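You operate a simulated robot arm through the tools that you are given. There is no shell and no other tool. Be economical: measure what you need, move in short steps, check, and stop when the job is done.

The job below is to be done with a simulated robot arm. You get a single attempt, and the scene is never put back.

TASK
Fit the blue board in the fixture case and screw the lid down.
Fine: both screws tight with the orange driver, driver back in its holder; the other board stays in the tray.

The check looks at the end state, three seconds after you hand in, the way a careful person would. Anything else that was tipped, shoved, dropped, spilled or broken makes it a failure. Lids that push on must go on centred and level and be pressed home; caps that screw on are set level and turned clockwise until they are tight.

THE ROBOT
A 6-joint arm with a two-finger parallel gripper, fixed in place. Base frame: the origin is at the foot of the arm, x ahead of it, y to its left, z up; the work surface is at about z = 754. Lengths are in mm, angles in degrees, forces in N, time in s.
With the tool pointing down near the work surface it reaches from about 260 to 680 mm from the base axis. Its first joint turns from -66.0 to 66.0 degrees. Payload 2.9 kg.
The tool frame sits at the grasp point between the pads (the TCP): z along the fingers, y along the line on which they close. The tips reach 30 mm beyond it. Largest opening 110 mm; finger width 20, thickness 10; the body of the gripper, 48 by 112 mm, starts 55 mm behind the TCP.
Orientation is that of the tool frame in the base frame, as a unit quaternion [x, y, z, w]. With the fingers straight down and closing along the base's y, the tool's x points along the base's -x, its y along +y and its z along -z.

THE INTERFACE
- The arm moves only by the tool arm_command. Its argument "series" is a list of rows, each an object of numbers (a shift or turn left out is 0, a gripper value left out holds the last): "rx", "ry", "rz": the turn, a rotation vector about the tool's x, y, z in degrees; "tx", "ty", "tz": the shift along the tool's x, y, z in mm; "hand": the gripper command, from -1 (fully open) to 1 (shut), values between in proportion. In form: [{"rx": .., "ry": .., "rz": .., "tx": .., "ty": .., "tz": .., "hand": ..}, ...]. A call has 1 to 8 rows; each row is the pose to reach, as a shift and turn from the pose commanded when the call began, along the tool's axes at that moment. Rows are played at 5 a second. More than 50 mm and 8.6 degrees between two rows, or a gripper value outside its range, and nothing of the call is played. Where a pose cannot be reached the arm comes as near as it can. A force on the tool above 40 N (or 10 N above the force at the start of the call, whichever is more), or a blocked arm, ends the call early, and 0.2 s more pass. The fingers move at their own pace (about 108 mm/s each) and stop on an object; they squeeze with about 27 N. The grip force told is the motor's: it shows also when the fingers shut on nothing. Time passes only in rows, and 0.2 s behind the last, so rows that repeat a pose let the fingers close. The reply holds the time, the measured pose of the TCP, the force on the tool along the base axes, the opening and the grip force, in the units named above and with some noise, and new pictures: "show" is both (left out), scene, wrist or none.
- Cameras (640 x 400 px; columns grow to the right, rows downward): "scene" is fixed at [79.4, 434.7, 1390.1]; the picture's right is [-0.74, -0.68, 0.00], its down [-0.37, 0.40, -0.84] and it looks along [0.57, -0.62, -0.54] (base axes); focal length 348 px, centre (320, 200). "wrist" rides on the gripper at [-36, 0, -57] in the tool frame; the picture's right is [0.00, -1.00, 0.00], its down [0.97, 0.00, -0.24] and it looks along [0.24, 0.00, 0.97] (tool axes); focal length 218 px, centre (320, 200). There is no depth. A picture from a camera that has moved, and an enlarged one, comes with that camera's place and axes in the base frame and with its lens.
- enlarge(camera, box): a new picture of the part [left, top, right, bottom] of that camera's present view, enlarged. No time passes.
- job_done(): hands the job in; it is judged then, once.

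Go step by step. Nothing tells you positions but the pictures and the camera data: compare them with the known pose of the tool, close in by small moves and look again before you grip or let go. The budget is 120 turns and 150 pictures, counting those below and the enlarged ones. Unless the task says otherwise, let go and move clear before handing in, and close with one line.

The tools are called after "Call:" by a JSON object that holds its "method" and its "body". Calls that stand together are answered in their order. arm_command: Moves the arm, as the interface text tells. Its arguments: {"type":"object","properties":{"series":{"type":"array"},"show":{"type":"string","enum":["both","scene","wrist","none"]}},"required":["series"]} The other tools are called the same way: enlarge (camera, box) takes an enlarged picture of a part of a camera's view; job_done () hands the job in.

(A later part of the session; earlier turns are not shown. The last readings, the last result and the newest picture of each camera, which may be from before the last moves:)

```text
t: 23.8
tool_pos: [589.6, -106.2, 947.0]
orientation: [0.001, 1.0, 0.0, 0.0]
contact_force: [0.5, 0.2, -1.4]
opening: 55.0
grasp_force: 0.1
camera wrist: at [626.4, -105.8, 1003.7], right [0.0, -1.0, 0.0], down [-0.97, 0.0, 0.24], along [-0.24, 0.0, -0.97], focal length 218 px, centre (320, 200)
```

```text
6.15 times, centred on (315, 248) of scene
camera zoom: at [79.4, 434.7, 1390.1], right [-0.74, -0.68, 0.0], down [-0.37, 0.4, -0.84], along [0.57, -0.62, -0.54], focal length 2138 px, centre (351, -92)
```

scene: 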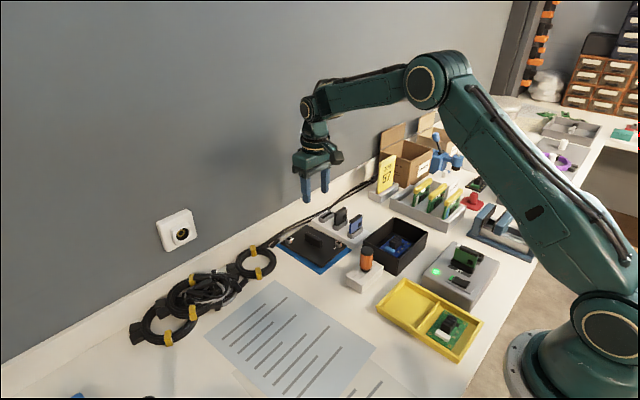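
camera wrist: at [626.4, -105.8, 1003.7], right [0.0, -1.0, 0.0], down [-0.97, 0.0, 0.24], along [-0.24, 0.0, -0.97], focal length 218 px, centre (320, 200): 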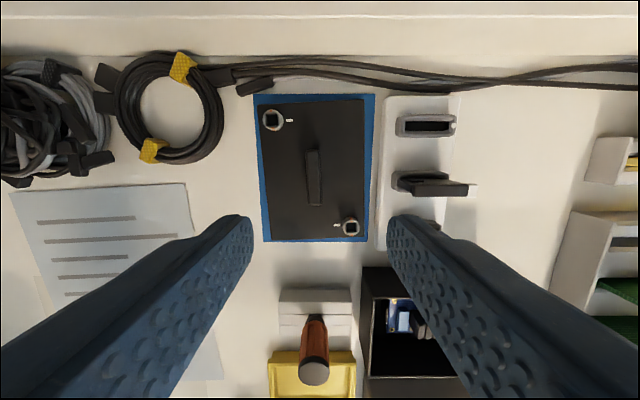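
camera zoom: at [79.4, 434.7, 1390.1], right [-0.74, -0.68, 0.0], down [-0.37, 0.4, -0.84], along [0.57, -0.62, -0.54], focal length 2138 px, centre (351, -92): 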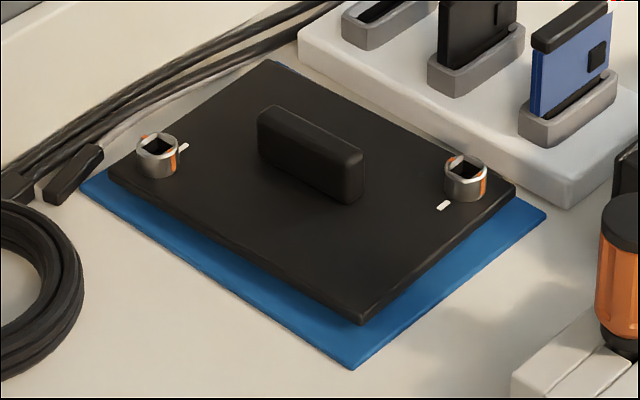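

The screw heads have a square socket with orange stripes, and there are white marks on the lid. The lid is yawed about 2.5°. Next I'll align over the handle at about (594.5, −99.6) and descend partway.

Call:
{"method": "arm_command", "body": {"series": [{"tx": -4.3, "ty": 6.2, "rz": -2.5, "tz": 20}, {"tx": -4.3, "ty": 6.2, "rz": -2.5, "tz": 50}, {"tx": -4.3, "ty": 6.2, "rz": -2.5, "tz": 85}, {"tx": -4.3, "ty": 6.2, "rz": -2.5, "tz": 85}], "show": "wrist"}}

Call:
{"method": "enlarge", "body": {"camera": "wrist", "box": [220, 80, 420, 300]}}

```text
t: 24.8
tool_pos: [594.2, -100.0, 861.8]
orientation: [-0.023, 1.0, 0.0, 0.0]
contact_force: [-0.9, 0.1, 0.2]
opening: 55.1
grasp_force: 0.1
camera wrist: at [630.1, -98.4, 919.0], right [0.04, -1.0, 0.0], down [-0.97, -0.04, 0.24], along [-0.24, -0.01, -0.97], focal length 218 px, centre (320, 200)
```

wrist: 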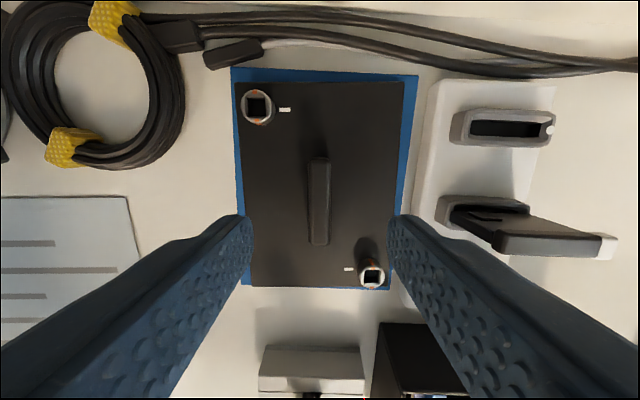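

```text
1.82 times, centred on (320, 190) of wrist
camera zoom: at [630.1, -98.4, 919.0], right [0.04, -1.0, 0.0], down [-0.97, -0.04, 0.24], along [-0.24, -0.01, -0.97], focal length 397 px, centre (320, 218)
```

zoom: 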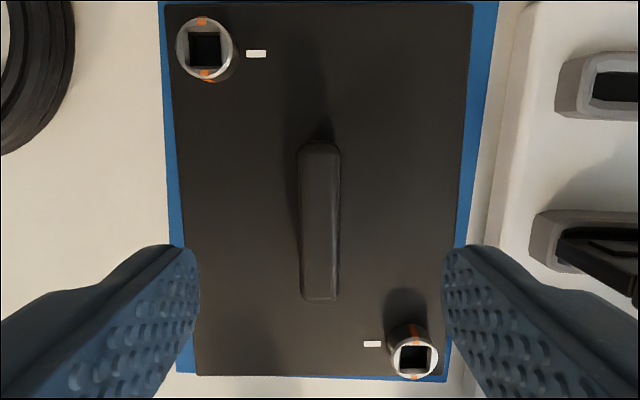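

Call:
{"method": "arm_command", "body": {"series": [{"tz": 25, "hand": 0.3}, {"tz": 45}, {"tz": 57}, {"tz": 57}], "show": "wrist"}}

Call:
{"method": "enlarge", "body": {"camera": "wrist", "box": [220, 80, 420, 300]}}

Call:
{"method": "enlarge", "body": {"camera": "scene", "box": [270, 190, 360, 280]}}

```text
t: 25.8
tool_pos: [594.4, -101.2, 805.5]
orientation: [-0.021, 1.0, -0.001, 0.0]
contact_force: [-0.2, -0.5, 0.2]
opening: 38.5
grasp_force: 0.0
camera wrist: at [630.3, -98.9, 861.7], right [0.04, -1.0, 0.0], down [-0.97, -0.04, 0.24], along [-0.24, -0.01, -0.97], focal length 218 px, centre (320, 200)
```

wrist: 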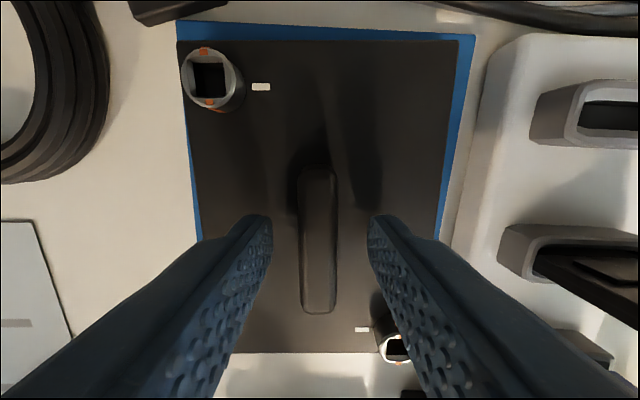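

```text
1.82 times, centred on (320, 190) of wrist
camera zoom: at [630.3, -98.9, 861.7], right [0.04, -1.0, 0.0], down [-0.97, -0.04, 0.24], along [-0.24, -0.01, -0.97], focal length 397 px, centre (320, 218)
```

zoom: 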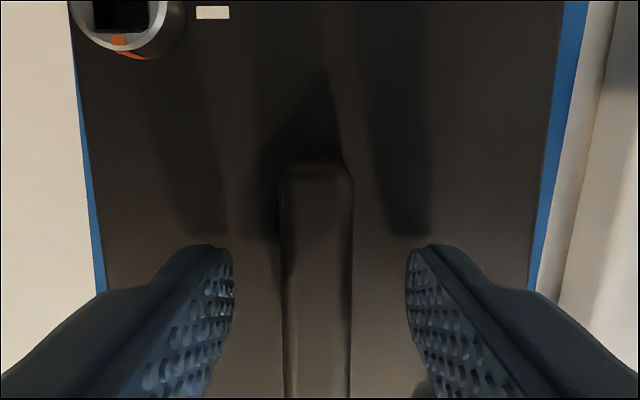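

```text
4.44 times, centred on (315, 235) of scene
camera zoom: at [79.4, 434.7, 1390.1], right [-0.74, -0.68, 0.0], down [-0.37, 0.4, -0.84], along [0.57, -0.62, -0.54], focal length 1544 px, centre (342, 44)
```

zoom: 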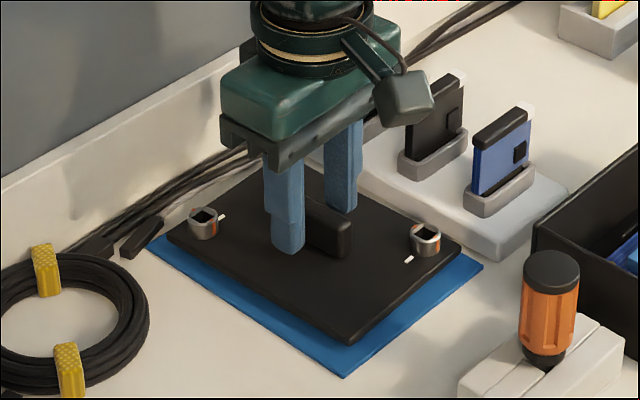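

Call:
{"method": "arm_command", "body": {"series": [{"tz": 2}, {"tz": 4}, {"tz": 4, "hand": 0.7}, {"tz": 4, "hand": 1}, {"tz": 4, "hand": 1}, {"tz": 4, "hand": 1}], "show": "none"}}

Call:
{"method": "arm_command", "body": {"series": [{"tz": -5}, {"tz": -20}, {"tz": -50}, {"tz": -90}, {"tz": -120}, {"tz": -120}], "show": "both"}}

Call:
{"method": "enlarge", "body": {"camera": "scene", "box": [270, 150, 370, 250]}}

Call:
{"method": "enlarge", "body": {"camera": "wrist", "box": [160, 0, 480, 400]}}

```text
t: 27.2
tool_pos: [593.6, -100.1, 800.6]
orientation: [-0.022, 1.0, -0.001, 0.0]
contact_force: [0.4, 0.7, -0.6]
opening: 13.4
grasp_force: 26.7
```

```text
t: 28.6
tool_pos: [593.4, -99.0, 920.5]
orientation: [-0.022, 1.0, 0.0, 0.001]
contact_force: [0.2, 0.8, -1.0]
opening: 13.2
grasp_force: 27.4
camera wrist: at [629.0, -97.3, 977.2], right [0.04, -1.0, 0.0], down [-0.97, -0.04, 0.24], along [-0.24, -0.01, -0.97], focal length 218 px, centre (320, 200)
```

scene: 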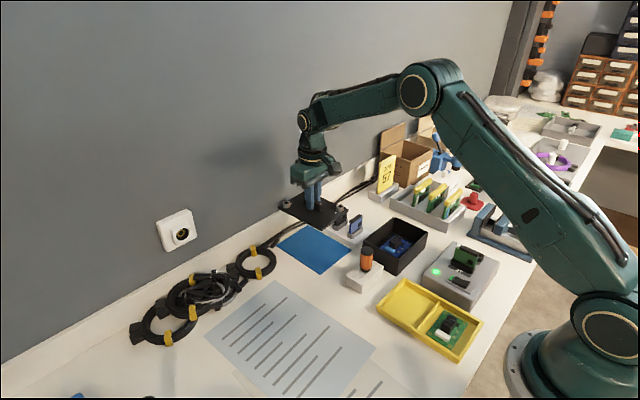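
wrist: 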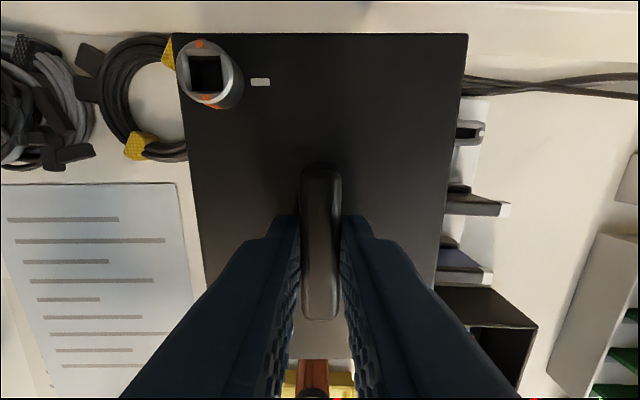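

```text
4.00 times, centred on (320, 200) of scene
camera zoom: at [79.4, 434.7, 1390.1], right [-0.74, -0.68, 0.0], down [-0.37, 0.4, -0.84], along [0.57, -0.62, -0.54], focal length 1390 px, centre (320, 200)
```

zoom: 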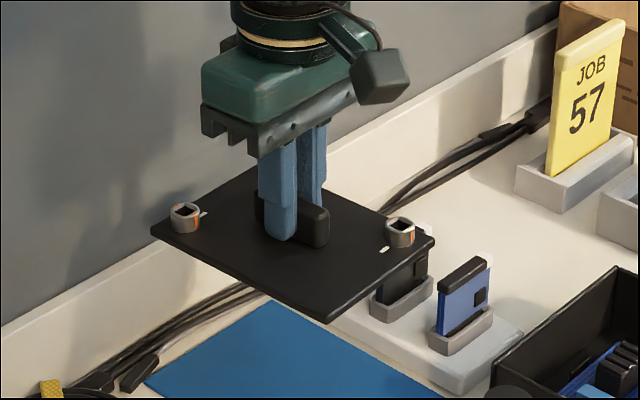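

```text
1.00 times, centred on (320, 200) of wrist
camera zoom: at [629.0, -97.3, 977.2], right [0.04, -1.0, 0.0], down [-0.97, -0.04, 0.24], along [-0.24, -0.01, -0.97], focal length 218 px, centre (320, 200)
```

zoom: 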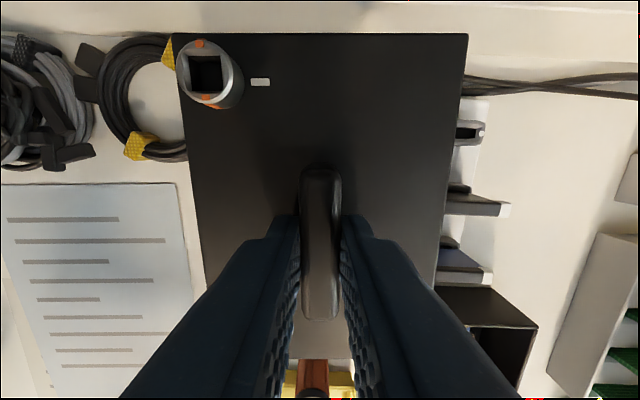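

The lid is held level and square. I'll carry it over the case while turning it 90°.

Call:
{"method": "arm_command", "body": {"series": [{"tx": 22, "ty": -16, "rz": -8.5, "tz": -10}, {"tx": 45, "ty": -32, "rz": -17, "tz": -15}, {"tx": 67, "ty": -48, "rz": -25.5, "tz": -15}, {"tx": 90, "ty": -64, "rz": -34, "tz": -15}, {"tx": 112, "ty": -80, "rz": -42.5, "tz": -15}, {"tx": 134, "ty": -96, "rz": -51, "tz": -15}, {"tx": 157, "ty": -112, "rz": -59.5, "tz": -15}, {"tx": 179, "ty": -128, "rz": -68, "tz": -15}], "show": "none"}}

Call:
{"method": "arm_command", "body": {"series": [{"rz": -8.5}, {"rz": -17}, {"rz": -19.5}, {"rz": -19.5}, {"rz": -19.5}], "show": "both"}}

```text
t: 30.4
tool_pos: [420.2, -235.6, 936.2]
orientation: [-0.578, 0.816, 0.0, 0.0]
contact_force: [0.1, -0.4, -1.0]
opening: 13.3
grasp_force: 27.1
```

```text
t: 31.6
tool_pos: [421.0, -236.4, 935.3]
orientation: [0.707, -0.707, 0.0, 0.0]
contact_force: [-0.5, 0.7, -1.7]
opening: 12.9
grasp_force: 26.7
camera wrist: at [420.6, -200.0, 992.7], right [1.0, 0.0, 0.0], down [0.0, -0.97, 0.24], along [0.0, -0.24, -0.97], focal length 218 px, centre (320, 200)
```

scene: 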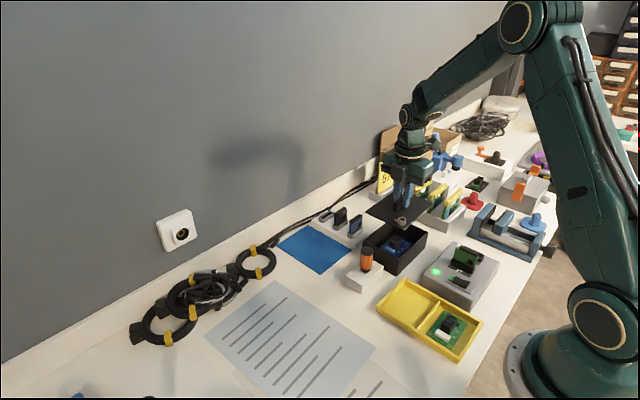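
wrist: 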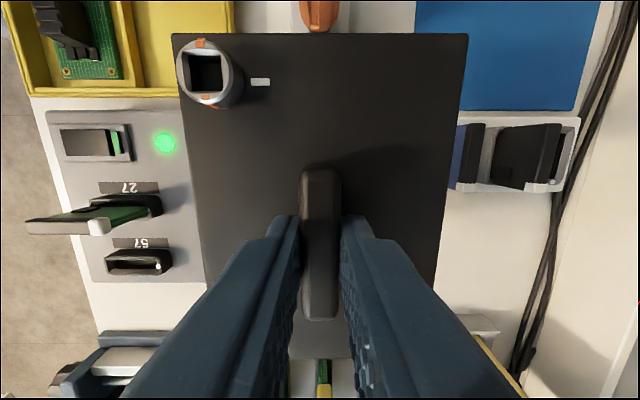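

Call:
{"method": "arm_command", "body": {"series": [{"tz": 25}, {"tz": 50}, {"tz": 68}, {"tz": 70}, {"tz": 70}], "show": "both"}}

Call:
{"method": "enlarge", "body": {"camera": "scene", "box": [350, 195, 440, 285]}}

```text
t: 32.8
tool_pos: [421.6, -235.7, 865.0]
orientation: [-0.707, 0.708, 0.0, 0.0]
contact_force: [-0.7, -0.4, -1.5]
opening: 13.2
grasp_force: 27.0
camera wrist: at [421.1, -199.3, 922.5], right [1.0, 0.0, 0.0], down [0.0, -0.97, 0.24], along [0.0, -0.24, -0.97], focal length 218 px, centre (320, 200)
```

scene: 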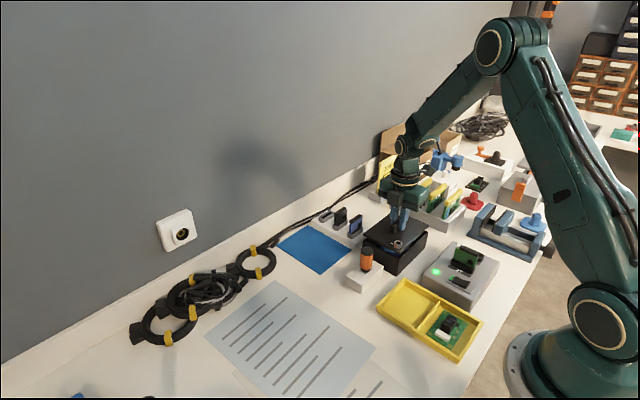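
wrist: 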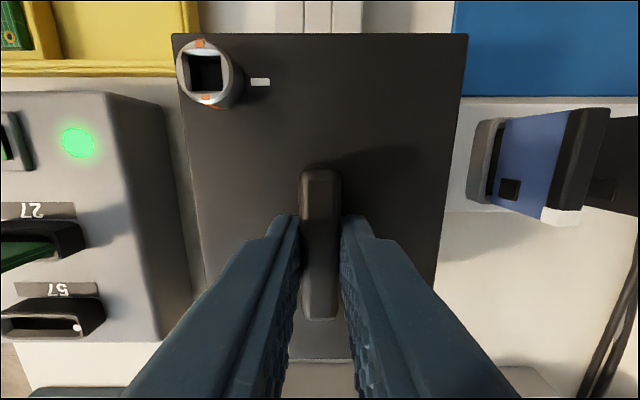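

```text
4.44 times, centred on (395, 240) of scene
camera zoom: at [79.4, 434.7, 1390.1], right [-0.74, -0.68, 0.0], down [-0.37, 0.4, -0.84], along [0.57, -0.62, -0.54], focal length 1544 px, centre (-13, 22)
```

zoom: 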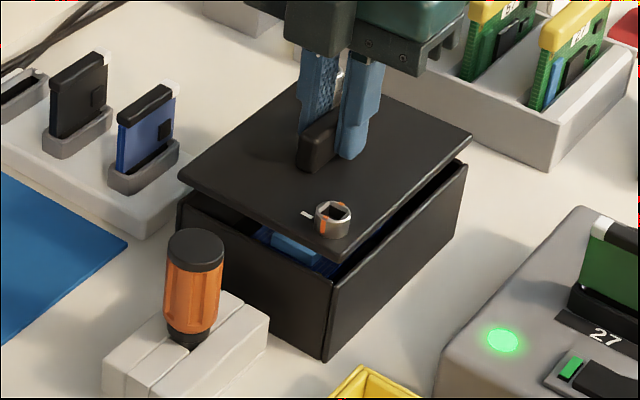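

Call:
{"method": "arm_command", "body": {"series": [{"tz": 4, "ty": 0.5}, {"tz": 7, "ty": 0.5}, {"tz": 9, "ty": 0.5}, {"tz": 9, "ty": 0.5}], "show": "none"}}

Call:
{"method": "enlarge", "body": {"camera": "scene", "box": [358, 210, 438, 280]}}

Call:
{"method": "enlarge", "body": {"camera": "wrist", "box": [160, 0, 480, 400]}}

```text
t: 33.8
tool_pos: [419.6, -236.2, 855.3]
orientation: [-0.707, 0.707, 0.001, 0.001]
contact_force: [0.3, -0.1, 0.0]
opening: 13.0
grasp_force: 27.0
```

```text
5.71 times, centred on (398, 245) of scene
camera zoom: at [79.4, 434.7, 1390.1], right [-0.74, -0.68, 0.0], down [-0.37, 0.4, -0.84], along [0.57, -0.62, -0.54], focal length 1985 px, centre (-126, -57)
```

zoom: 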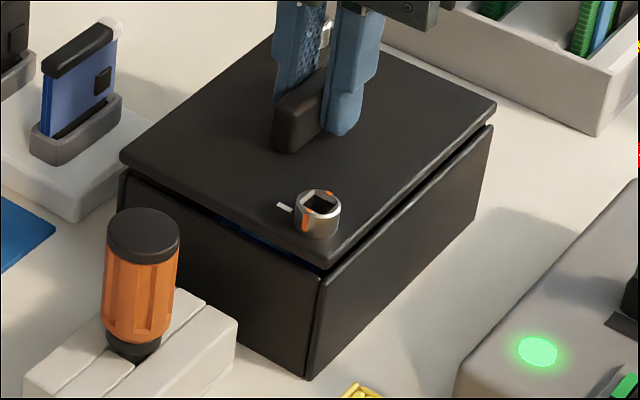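

```text
1.00 times, centred on (320, 200) of wrist
camera zoom: at [420.7, -199.6, 913.3], right [1.0, 0.0, 0.0], down [0.0, -0.97, 0.24], along [0.0, -0.24, -0.97], focal length 218 px, centre (320, 200)
```

zoom: 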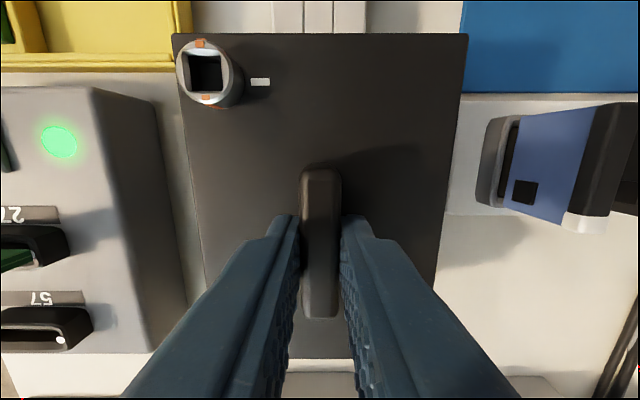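

Call:
{"method": "enlarge", "body": {"camera": "scene", "box": [384, 245, 416, 265]}}

Call:
{"method": "enlarge", "body": {"camera": "scene", "box": [364, 228, 396, 248]}}

Call:
{"method": "enlarge", "body": {"camera": "scene", "box": [418, 220, 450, 240]}}

```text
16.00 times, centred on (400, 255) of scene
camera zoom: at [79.4, 434.7, 1390.1], right [-0.74, -0.68, 0.0], down [-0.37, 0.4, -0.84], along [0.57, -0.62, -0.54], focal length 5559 px, centre (-960, -680)
```

zoom: 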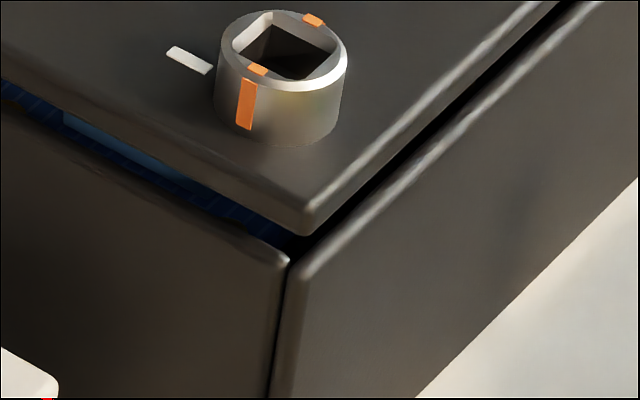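

```text
16.00 times, centred on (380, 238) of scene
camera zoom: at [79.4, 434.7, 1390.1], right [-0.74, -0.68, 0.0], down [-0.37, 0.4, -0.84], along [0.57, -0.62, -0.54], focal length 5559 px, centre (-640, -408)
```

zoom: 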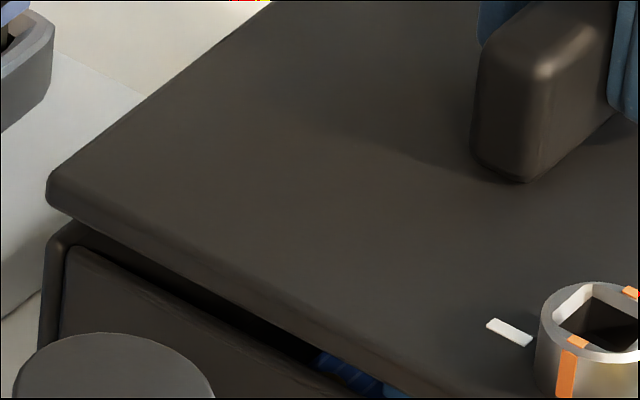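

```text
16.00 times, centred on (434, 230) of scene
camera zoom: at [79.4, 434.7, 1390.1], right [-0.74, -0.68, 0.0], down [-0.37, 0.4, -0.84], along [0.57, -0.62, -0.54], focal length 5559 px, centre (-1504, -280)
```

zoom: 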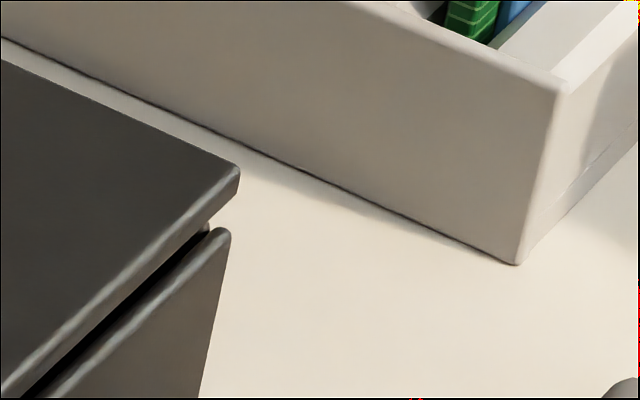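

The lid is nearly centred on the rim, within about 1 mm. I'll make a small correction and lower it to contact.

Call:
{"method": "arm_command", "body": {"series": [{"tx": -0.2, "ty": -0.4, "tz": 1}, {"tx": -0.2, "ty": -0.4, "tz": 3}, {"tx": -0.2, "ty": -0.4, "tz": 5}, {"tx": -0.2, "ty": -0.4, "tz": 6}, {"tx": -0.2, "ty": -0.4, "tz": 6}], "show": "none"}}

Call:
{"method": "enlarge", "body": {"camera": "scene", "box": [384, 245, 416, 265]}}

Call:
{"method": "enlarge", "body": {"camera": "scene", "box": [358, 210, 438, 280]}}

```text
t: 35.0
tool_pos: [420.4, -236.5, 849.1]
orientation: [-0.707, 0.707, 0.0, 0.001]
contact_force: [-0.3, 0.1, -1.9]
opening: 13.0
grasp_force: 27.1
```

```text
16.00 times, centred on (400, 255) of scene
camera zoom: at [79.4, 434.7, 1390.1], right [-0.74, -0.68, 0.0], down [-0.37, 0.4, -0.84], along [0.57, -0.62, -0.54], focal length 5559 px, centre (-960, -680)
```

zoom: 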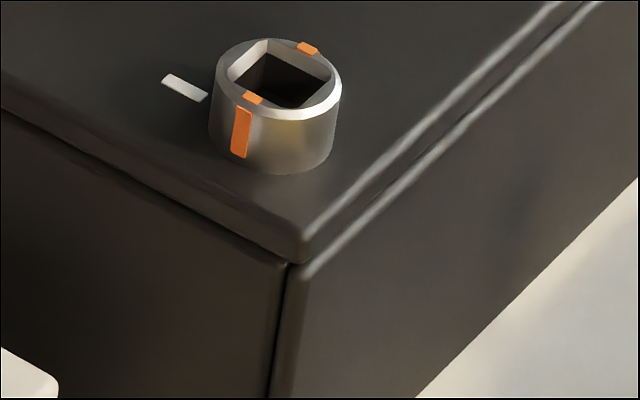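

```text
5.71 times, centred on (398, 245) of scene
camera zoom: at [79.4, 434.7, 1390.1], right [-0.74, -0.68, 0.0], down [-0.37, 0.4, -0.84], along [0.57, -0.62, -0.54], focal length 1985 px, centre (-126, -57)
```

zoom: 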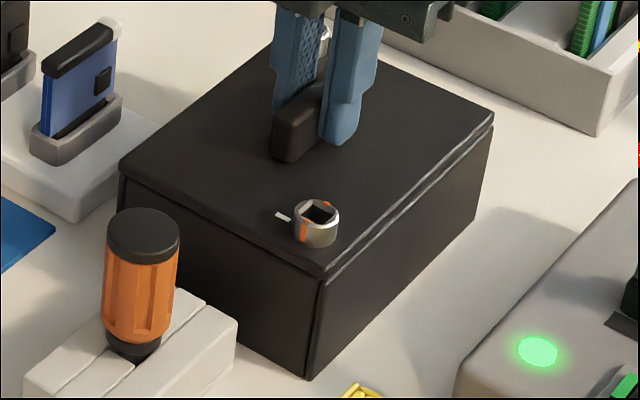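

Call:
{"method": "enlarge", "body": {"camera": "scene", "box": [364, 228, 396, 248]}}

Call:
{"method": "enlarge", "body": {"camera": "scene", "box": [418, 220, 450, 240]}}

Call:
{"method": "enlarge", "body": {"camera": "wrist", "box": [160, 0, 480, 200]}}

```text
16.00 times, centred on (380, 238) of scene
camera zoom: at [79.4, 434.7, 1390.1], right [-0.74, -0.68, 0.0], down [-0.37, 0.4, -0.84], along [0.57, -0.62, -0.54], focal length 5559 px, centre (-640, -408)
```

zoom: 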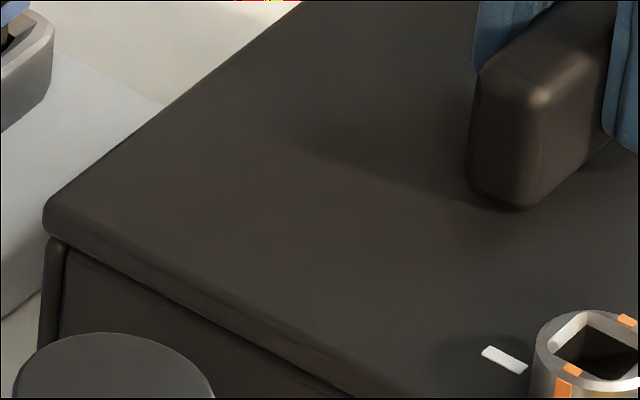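

```text
16.00 times, centred on (434, 230) of scene
camera zoom: at [79.4, 434.7, 1390.1], right [-0.74, -0.68, 0.0], down [-0.37, 0.4, -0.84], along [0.57, -0.62, -0.54], focal length 5559 px, centre (-1504, -280)
```

zoom: 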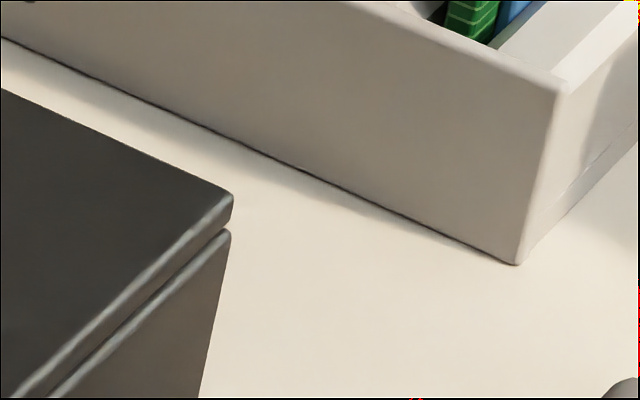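

```text
2.00 times, centred on (320, 100) of wrist
camera zoom: at [420.8, -199.5, 907.6], right [1.0, 0.0, 0.0], down [0.0, -0.97, 0.24], along [0.0, -0.24, -0.97], focal length 436 px, centre (320, 400)
```

zoom: 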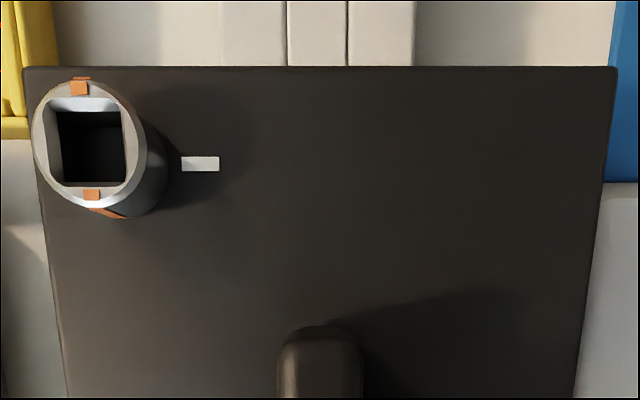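

Call:
{"method": "arm_command", "body": {"series": [{"tx": -0.3, "ty": -0.3, "tz": 1}, {"tx": -0.3, "ty": -0.3, "tz": 2}, {"tx": -0.3, "ty": -0.3, "tz": 3}, {"tx": -0.3, "ty": -0.3, "tz": 3.5}, {"tx": -0.3, "ty": -0.3, "tz": 3.5}], "show": "none"}}

Call:
{"method": "enlarge", "body": {"camera": "scene", "box": [358, 210, 438, 280]}}

```text
t: 36.2
tool_pos: [421.0, -235.5, 847.3]
orientation: [-0.707, 0.708, -0.001, 0.0]
contact_force: [-3.0, 2.5, 23.1]
opening: 13.1
grasp_force: 27.0
```

```text
5.71 times, centred on (398, 245) of scene
camera zoom: at [79.0, 434.9, 1390.1], right [-0.74, -0.68, 0.0], down [-0.37, 0.4, -0.84], along [0.57, -0.62, -0.54], focal length 1985 px, centre (-126, -57)
```

zoom: 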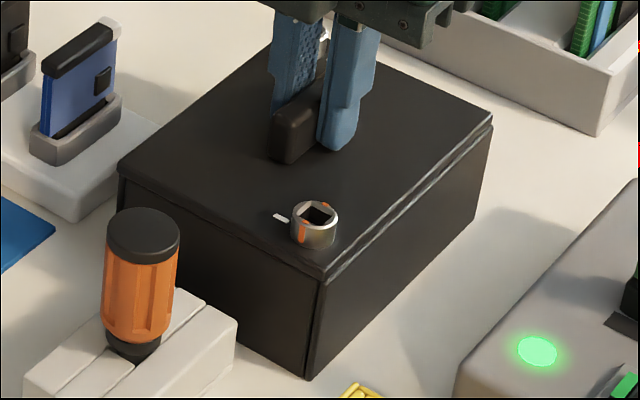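

The lid is down on the rim. I'll release it, lift away and inspect.

Call:
{"method": "arm_command", "body": {"series": [{"tz": -1.5}, {"tz": -1.5, "hand": 0.55}, {"tz": -1.5, "hand": 0.5}, {"tz": -10, "hand": 0.5}, {"tz": -40, "hand": 0.5}, {"tz": -85, "hand": 0.5}, {"tz": -110, "hand": 0.5}, {"tz": -110, "hand": 0.5}], "show": "wrist"}}

Call:
{"method": "enlarge", "body": {"camera": "scene", "box": [350, 200, 446, 284]}}

Call:
{"method": "enlarge", "body": {"camera": "wrist", "box": [200, 60, 440, 330]}}

```text
t: 38.0
tool_pos: [420.9, -235.6, 958.5]
orientation: [-0.707, 0.707, -0.001, 0.0]
contact_force: [-0.8, 0.3, -0.5]
opening: 27.3
grasp_force: 0.0
camera wrist: at [421.3, -199.3, 1014.7], right [1.0, 0.0, 0.0], down [0.0, -0.97, 0.24], along [0.0, -0.24, -0.97], focal length 218 px, centre (320, 200)
```

wrist: 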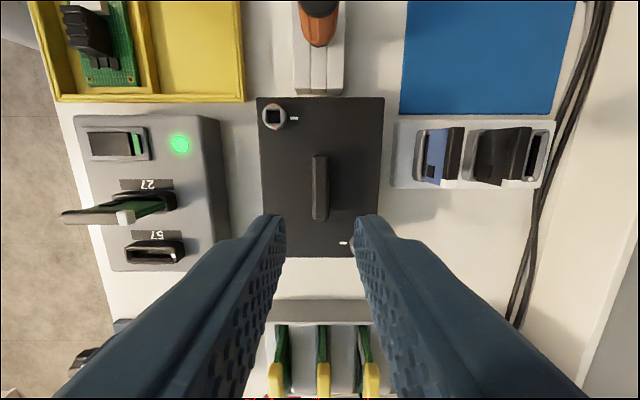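

```text
4.76 times, centred on (398, 242) of scene
camera zoom: at [79.4, 434.7, 1390.1], right [-0.74, -0.68, 0.0], down [-0.37, 0.4, -0.84], along [0.57, -0.62, -0.54], focal length 1654 px, centre (-51, 0)
```

zoom: 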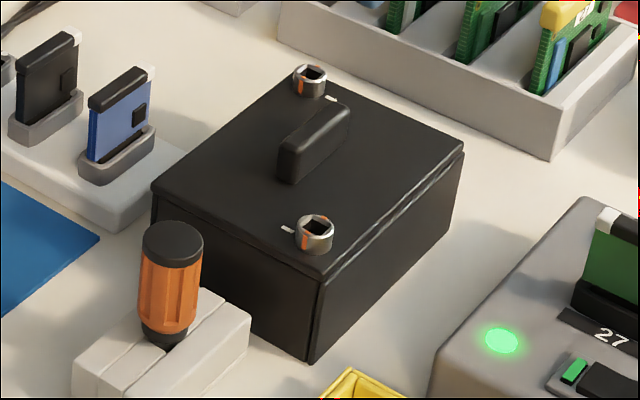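

```text
1.48 times, centred on (320, 195) of wrist
camera zoom: at [421.3, -199.3, 1014.7], right [1.0, 0.0, 0.0], down [0.0, -0.97, 0.24], along [0.0, -0.24, -0.97], focal length 323 px, centre (320, 207)
```

zoom: 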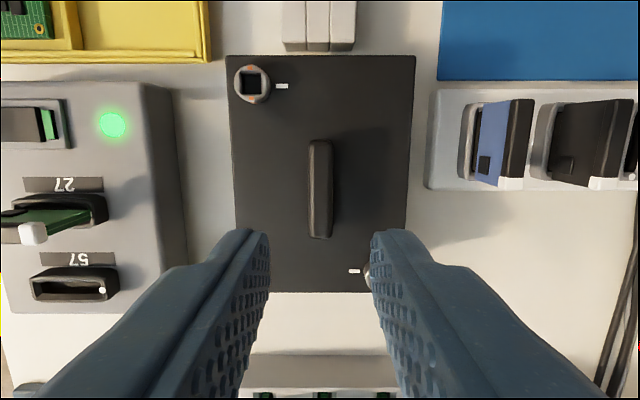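

The lid is centred and level. Now I'll move over the driver, at about (420, −100), for a look.

Call:
{"method": "arm_command", "body": {"series": [{"tx": -40, "hand": 0}, {"tx": -80, "hand": 0}, {"tx": -115, "hand": 0}, {"tx": -135, "ty": 1, "hand": 0}, {"tx": -135, "ty": 1, "hand": 0}], "show": "wrist"}}

Call:
{"method": "enlarge", "body": {"camera": "wrist", "box": [240, 100, 400, 260]}}

Call:
{"method": "enlarge", "body": {"camera": "scene", "box": [336, 230, 400, 300]}}

```text
t: 39.2
tool_pos: [419.1, -99.6, 956.8]
orientation: [-0.707, 0.708, 0.0, 0.0]
contact_force: [0.2, 0.6, -0.1]
opening: 55.1
grasp_force: 0.0
camera wrist: at [418.9, -64.8, 1014.0], right [1.0, 0.0, 0.0], down [0.0, -0.97, 0.24], along [0.0, -0.24, -0.97], focal length 218 px, centre (320, 200)
```

wrist: 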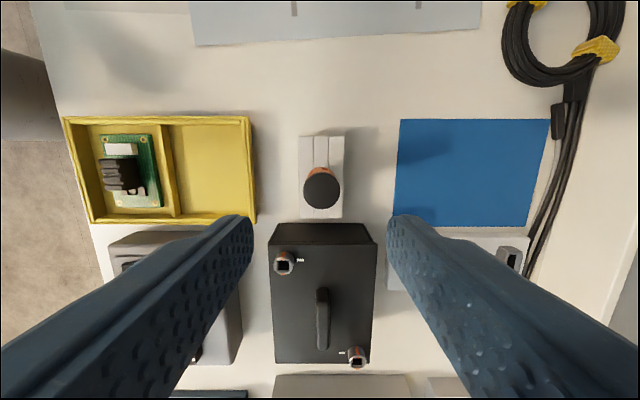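

```text
2.50 times, centred on (320, 180) of wrist
camera zoom: at [418.9, -64.8, 1014.0], right [1.0, 0.0, 0.0], down [0.0, -0.97, 0.24], along [0.0, -0.24, -0.97], focal length 546 px, centre (320, 250)
```

zoom: 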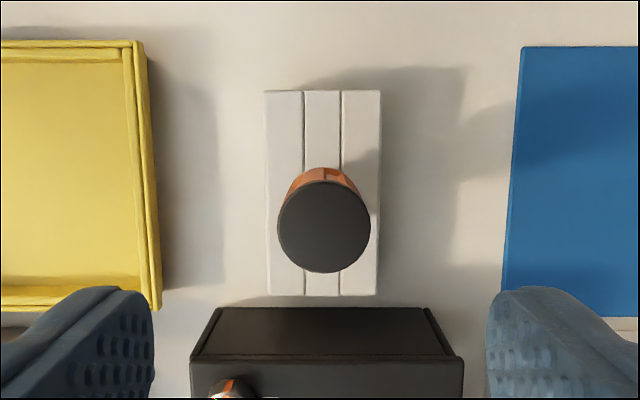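

```text
5.71 times, centred on (368, 265) of scene
camera zoom: at [79.4, 434.7, 1390.1], right [-0.74, -0.68, 0.0], down [-0.37, 0.4, -0.84], along [0.57, -0.62, -0.54], focal length 1985 px, centre (46, -171)
```

zoom: 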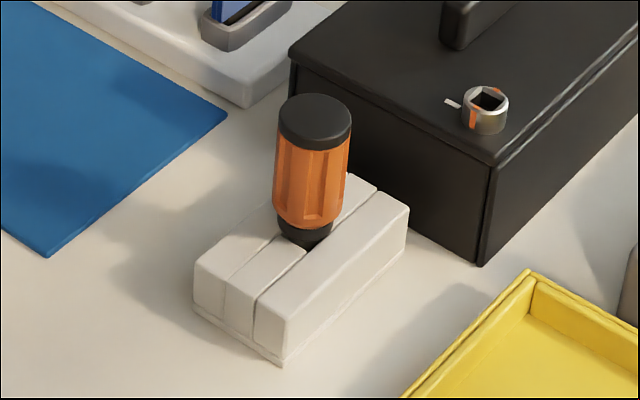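

The driver axis is at (420.2, −100.5), with its top near z 838. I'll descend around the handle and grip it.

Call:
{"method": "arm_command", "body": {"series": [{"ty": -1.3, "tz": 30}, {"ty": -1.3, "tz": 70}, {"ty": -1.3, "tz": 100}, {"ty": -1.3, "tz": 125}, {"ty": -1.3, "tz": 137}, {"ty": -1.3, "tz": 137}], "show": "wrist"}}

Call:
{"method": "enlarge", "body": {"camera": "scene", "box": [326, 210, 410, 300]}}

```text
t: 40.6
tool_pos: [420.4, -102.4, 819.1]
orientation: [0.707, -0.707, 0.001, 0.0]
contact_force: [0.5, 0.5, 0.2]
opening: 55.0
grasp_force: 0.1
camera wrist: at [421.5, -65.8, 876.0], right [1.0, 0.0, 0.0], down [0.0, -0.97, 0.24], along [0.0, -0.24, -0.97], focal length 218 px, centre (320, 200)
```

wrist: 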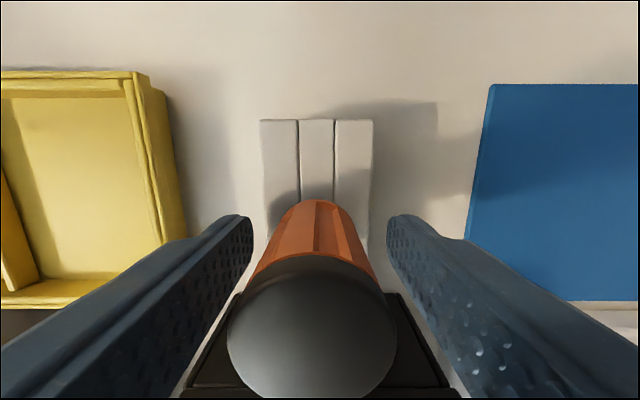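

```text
4.44 times, centred on (368, 255) of scene
camera zoom: at [79.4, 434.7, 1390.1], right [-0.74, -0.68, 0.0], down [-0.37, 0.4, -0.84], along [0.57, -0.62, -0.54], focal length 1544 px, centre (107, -44)
```

zoom: 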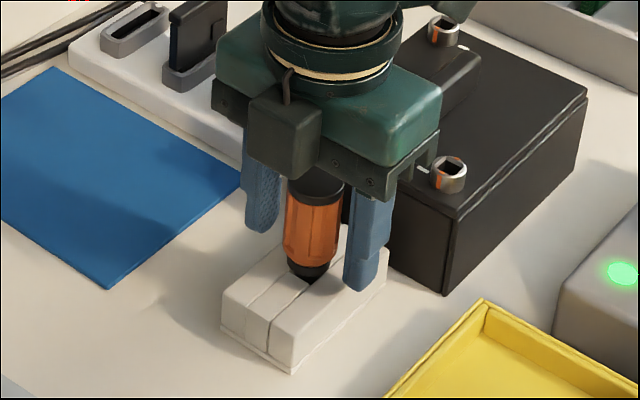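

Call:
{"method": "arm_command", "body": {"series": [{"tx": -1.2, "ty": 1.2}, {"tx": -1.2, "ty": 1.2, "hand": 0.3}, {"tx": -1.2, "ty": 1.2, "hand": 0.6}, {"tx": -1.2, "ty": 1.2, "hand": 1}, {"tx": -1.2, "ty": 1.2, "hand": 1}, {"tx": -1.2, "ty": 1.2, "hand": 1}], "show": "wrist"}}

Call:
{"method": "enlarge", "body": {"camera": "scene", "box": [326, 210, 410, 300]}}

```text
t: 42.0
tool_pos: [419.6, -100.5, 820.2]
orientation: [0.708, -0.707, 0.0, 0.0]
contact_force: [-0.1, -0.7, -0.2]
opening: 29.0
grasp_force: 27.0
camera wrist: at [420.1, -63.9, 876.8], right [1.0, 0.0, 0.0], down [0.0, -0.97, 0.24], along [0.0, -0.24, -0.97], focal length 218 px, centre (320, 200)
```

wrist: 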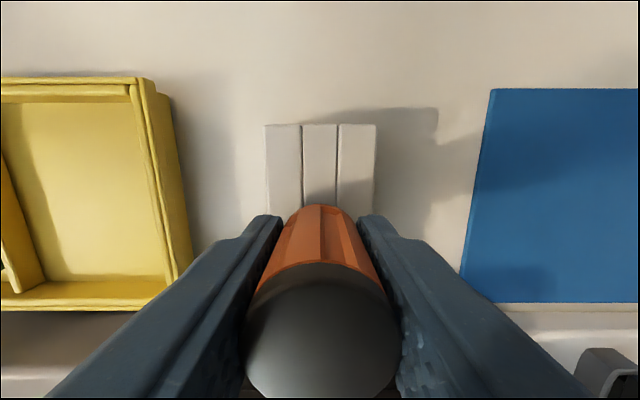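

```text
4.44 times, centred on (368, 255) of scene
camera zoom: at [79.4, 434.7, 1390.1], right [-0.74, -0.68, 0.0], down [-0.37, 0.4, -0.84], along [0.57, -0.62, -0.54], focal length 1544 px, centre (107, -44)
```

zoom: 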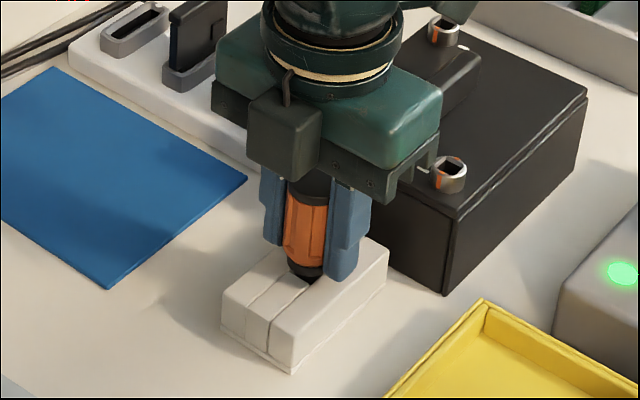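

Gripped; the parked pose is camera (420.1, −63.9, 876.8). Lifting straight up.

Call:
{"method": "arm_command", "body": {"series": [{"tz": -5}, {"tz": -20}, {"tz": -50}, {"tz": -85}, {"tz": -115}, {"tz": -115}], "show": "wrist"}}

Call:
{"method": "enlarge", "body": {"camera": "scene", "box": [320, 170, 430, 300]}}

Call:
{"method": "enlarge", "body": {"camera": "wrist", "box": [240, 130, 400, 290]}}

```text
t: 43.4
tool_pos: [420.2, -100.2, 934.1]
orientation: [0.708, -0.706, 0.0, 0.0]
contact_force: [0.4, 0.4, -0.7]
opening: 29.2
grasp_force: 26.5
camera wrist: at [420.8, -64.2, 991.1], right [1.0, 0.0, 0.0], down [0.0, -0.97, 0.24], along [0.0, -0.24, -0.97], focal length 218 px, centre (320, 200)
```

wrist: 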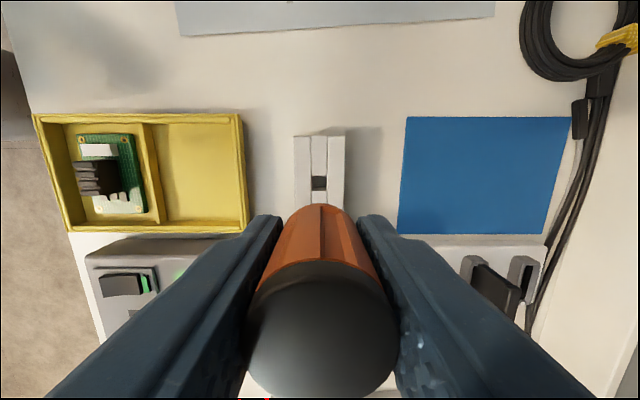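

```text
3.08 times, centred on (375, 235) of scene
camera zoom: at [79.4, 434.7, 1390.1], right [-0.74, -0.68, 0.0], down [-0.37, 0.4, -0.84], along [0.57, -0.62, -0.54], focal length 1069 px, centre (151, 92)
```

zoom: 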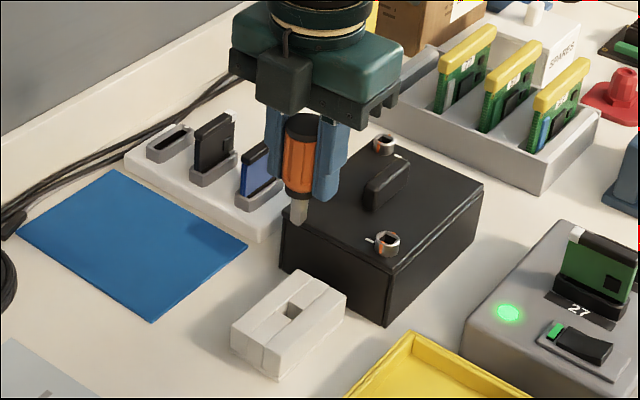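

```text
2.50 times, centred on (320, 210) of wrist
camera zoom: at [420.8, -64.2, 991.1], right [1.0, 0.0, 0.0], down [0.0, -0.97, 0.24], along [0.0, -0.24, -0.97], focal length 546 px, centre (320, 175)
```

zoom: 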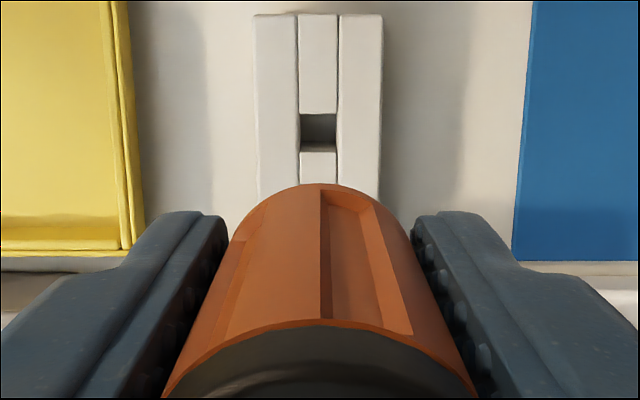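

The bit is square, aligned with its square hole, and its tip is about 64 mm below the TCP. I'll move past screw 1 to measure it with the wrist camera.

Call:
{"method": "arm_command", "body": {"series": [{"tx": 40, "ty": 10, "tz": -10}, {"tx": 80, "ty": 20, "tz": -10}, {"tx": 120, "ty": 30, "tz": -10}, {"tx": 150, "ty": 36.5, "tz": -10}, {"tx": 150, "ty": 36.5, "tz": -10}], "show": "wrist"}}

Call:
{"method": "enlarge", "body": {"camera": "wrist", "box": [260, 100, 380, 190]}}

```text
t: 44.6
tool_pos: [383.4, -248.6, 945.0]
orientation: [-0.707, 0.707, 0.0, 0.001]
contact_force: [0.8, -0.7, -0.3]
opening: 29.0
grasp_force: 27.2
camera wrist: at [383.7, -212.8, 1001.7], right [1.0, 0.0, 0.0], down [0.0, -0.97, 0.24], along [0.0, -0.24, -0.97], focal length 218 px, centre (320, 200)
```

wrist: 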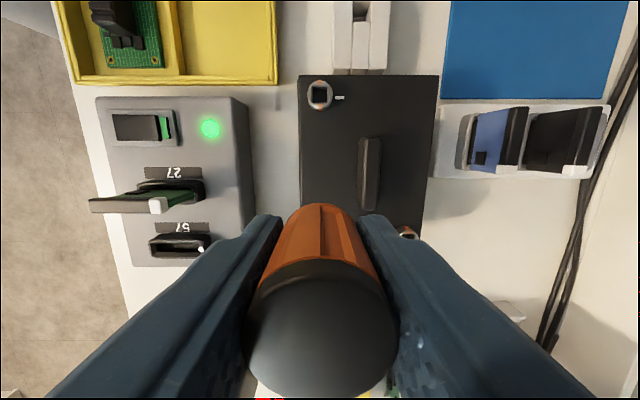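

```text
4.44 times, centred on (320, 145) of wrist
camera zoom: at [383.7, -212.8, 1001.7], right [1.0, 0.0, 0.0], down [0.0, -0.97, 0.24], along [0.0, -0.24, -0.97], focal length 970 px, centre (320, 444)
```

zoom: 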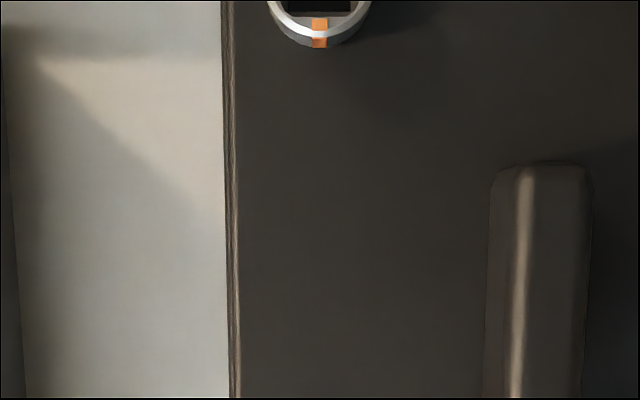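

Call:
{"method": "enlarge", "body": {"camera": "wrist", "box": [290, 70, 354, 118]}}

Call:
{"method": "enlarge", "body": {"camera": "scene", "box": [384, 230, 424, 260]}}

```text
8.33 times, centred on (322, 94) of wrist
camera zoom: at [383.7, -212.8, 1001.7], right [1.0, 0.0, 0.0], down [0.0, -0.97, 0.24], along [0.0, -0.24, -0.97], focal length 1819 px, centre (303, 1083)
```

zoom: 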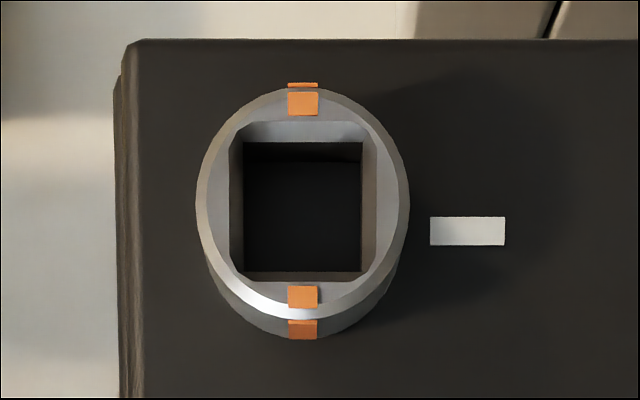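

```text
13.33 times, centred on (404, 245) of scene
camera zoom: at [79.4, 434.6, 1390.1], right [-0.74, -0.68, 0.0], down [-0.37, 0.4, -0.84], along [0.57, -0.62, -0.54], focal length 4633 px, centre (-800, -400)
```

zoom: 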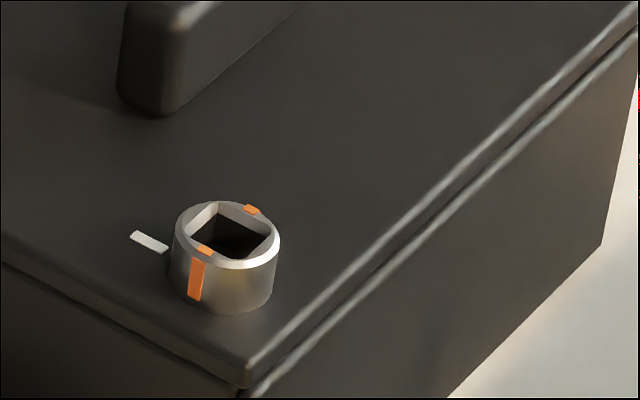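

Screw 1 is at (383.7, −176.2), with the head top around z 827. I'll place the bit just above it.

Call:
{"method": "arm_command", "body": {"series": [{"tx": -40}, {"tx": -72.5}, {"tx": -72.5, "tz": 25}, {"tx": -72.5, "tz": 42}, {"tx": -72.5, "tz": 42}], "show": "wrist"}}

Call:
{"method": "enlarge", "body": {"camera": "scene", "box": [376, 215, 432, 257]}}

```text
t: 45.8
tool_pos: [383.8, -175.8, 903.9]
orientation: [0.707, -0.707, 0.0, 0.0]
contact_force: [0.0, -0.3, -1.3]
opening: 29.4
grasp_force: 26.8
camera wrist: at [383.6, -139.6, 960.9], right [1.0, 0.0, 0.0], down [0.0, -0.97, 0.24], along [0.0, -0.24, -0.97], focal length 218 px, centre (320, 200)
```

wrist: 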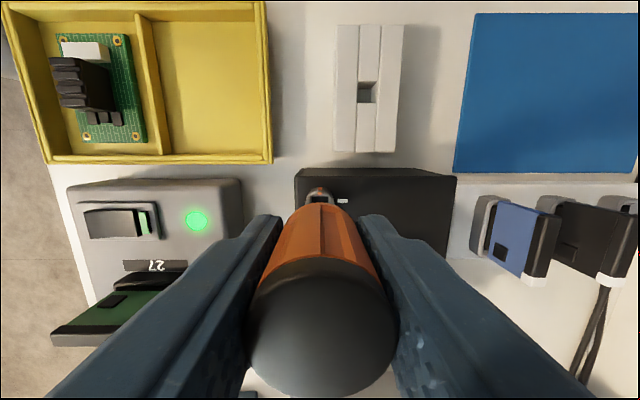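

```text
9.52 times, centred on (404, 236) of scene
camera zoom: at [79.4, 434.7, 1390.1], right [-0.74, -0.68, 0.0], down [-0.37, 0.4, -0.84], along [0.57, -0.62, -0.54], focal length 3309 px, centre (-480, -143)
```

zoom: 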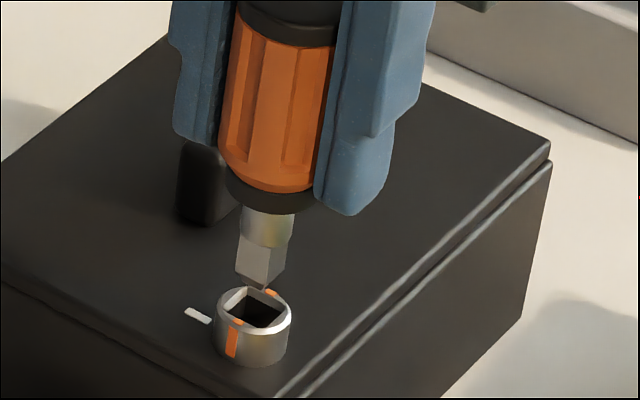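

Call:
{"method": "arm_command", "body": {"series": [{"tx": 0.2, "ty": -0.3, "tz": 4}, {"tx": 0.2, "ty": -0.3, "tz": 8}, {"tx": 0.2, "ty": -0.3, "tz": 11}, {"tx": 0.2, "ty": -0.3, "tz": 14}, {"tx": 0.2, "ty": -0.3, "tz": 14}], "show": "none"}}

Call:
{"method": "enlarge", "body": {"camera": "scene", "box": [376, 215, 432, 257]}}

```text
t: 47.0
tool_pos: [384.7, -177.7, 889.5]
orientation: [-0.707, 0.707, 0.0, 0.0]
contact_force: [0.5, -0.3, -1.1]
opening: 29.1
grasp_force: 27.1
```

```text
9.52 times, centred on (404, 236) of scene
camera zoom: at [79.4, 434.7, 1390.1], right [-0.74, -0.68, 0.0], down [-0.37, 0.4, -0.84], along [0.57, -0.62, -0.54], focal length 3309 px, centre (-480, -143)
```

zoom: 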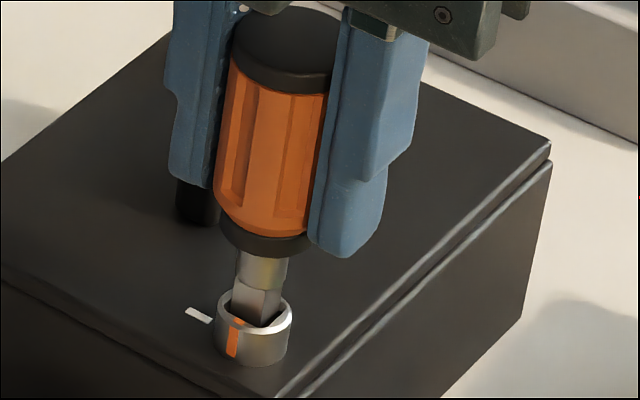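

Call:
{"method": "arm_command", "body": {"series": [{"tz": 2}, {"tz": 4}, {"tz": 6}, {"tz": 8}, {"tz": 10}, {"tz": 10}], "show": "none"}}

Call:
{"method": "enlarge", "body": {"camera": "scene", "box": [376, 215, 432, 257]}}

```text
t: 48.4
tool_pos: [383.9, -177.1, 878.7]
orientation: [-0.707, 0.707, -0.001, 0.0]
contact_force: [-3.2, -2.4, 20.7]
opening: 29.0
grasp_force: 26.8
```

```text
9.52 times, centred on (404, 236) of scene
camera zoom: at [79.1, 434.7, 1390.1], right [-0.74, -0.68, 0.0], down [-0.37, 0.4, -0.84], along [0.57, -0.62, -0.54], focal length 3309 px, centre (-480, -143)
```

zoom: 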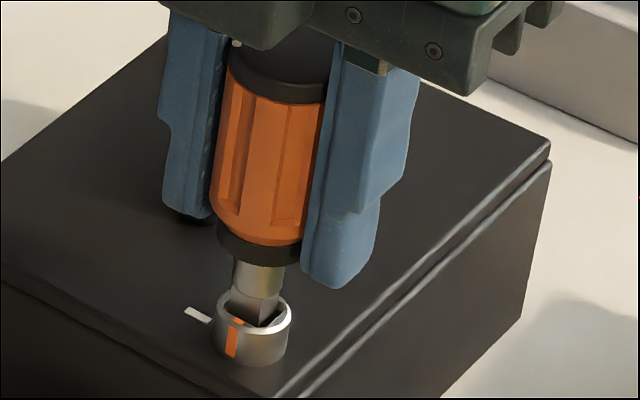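

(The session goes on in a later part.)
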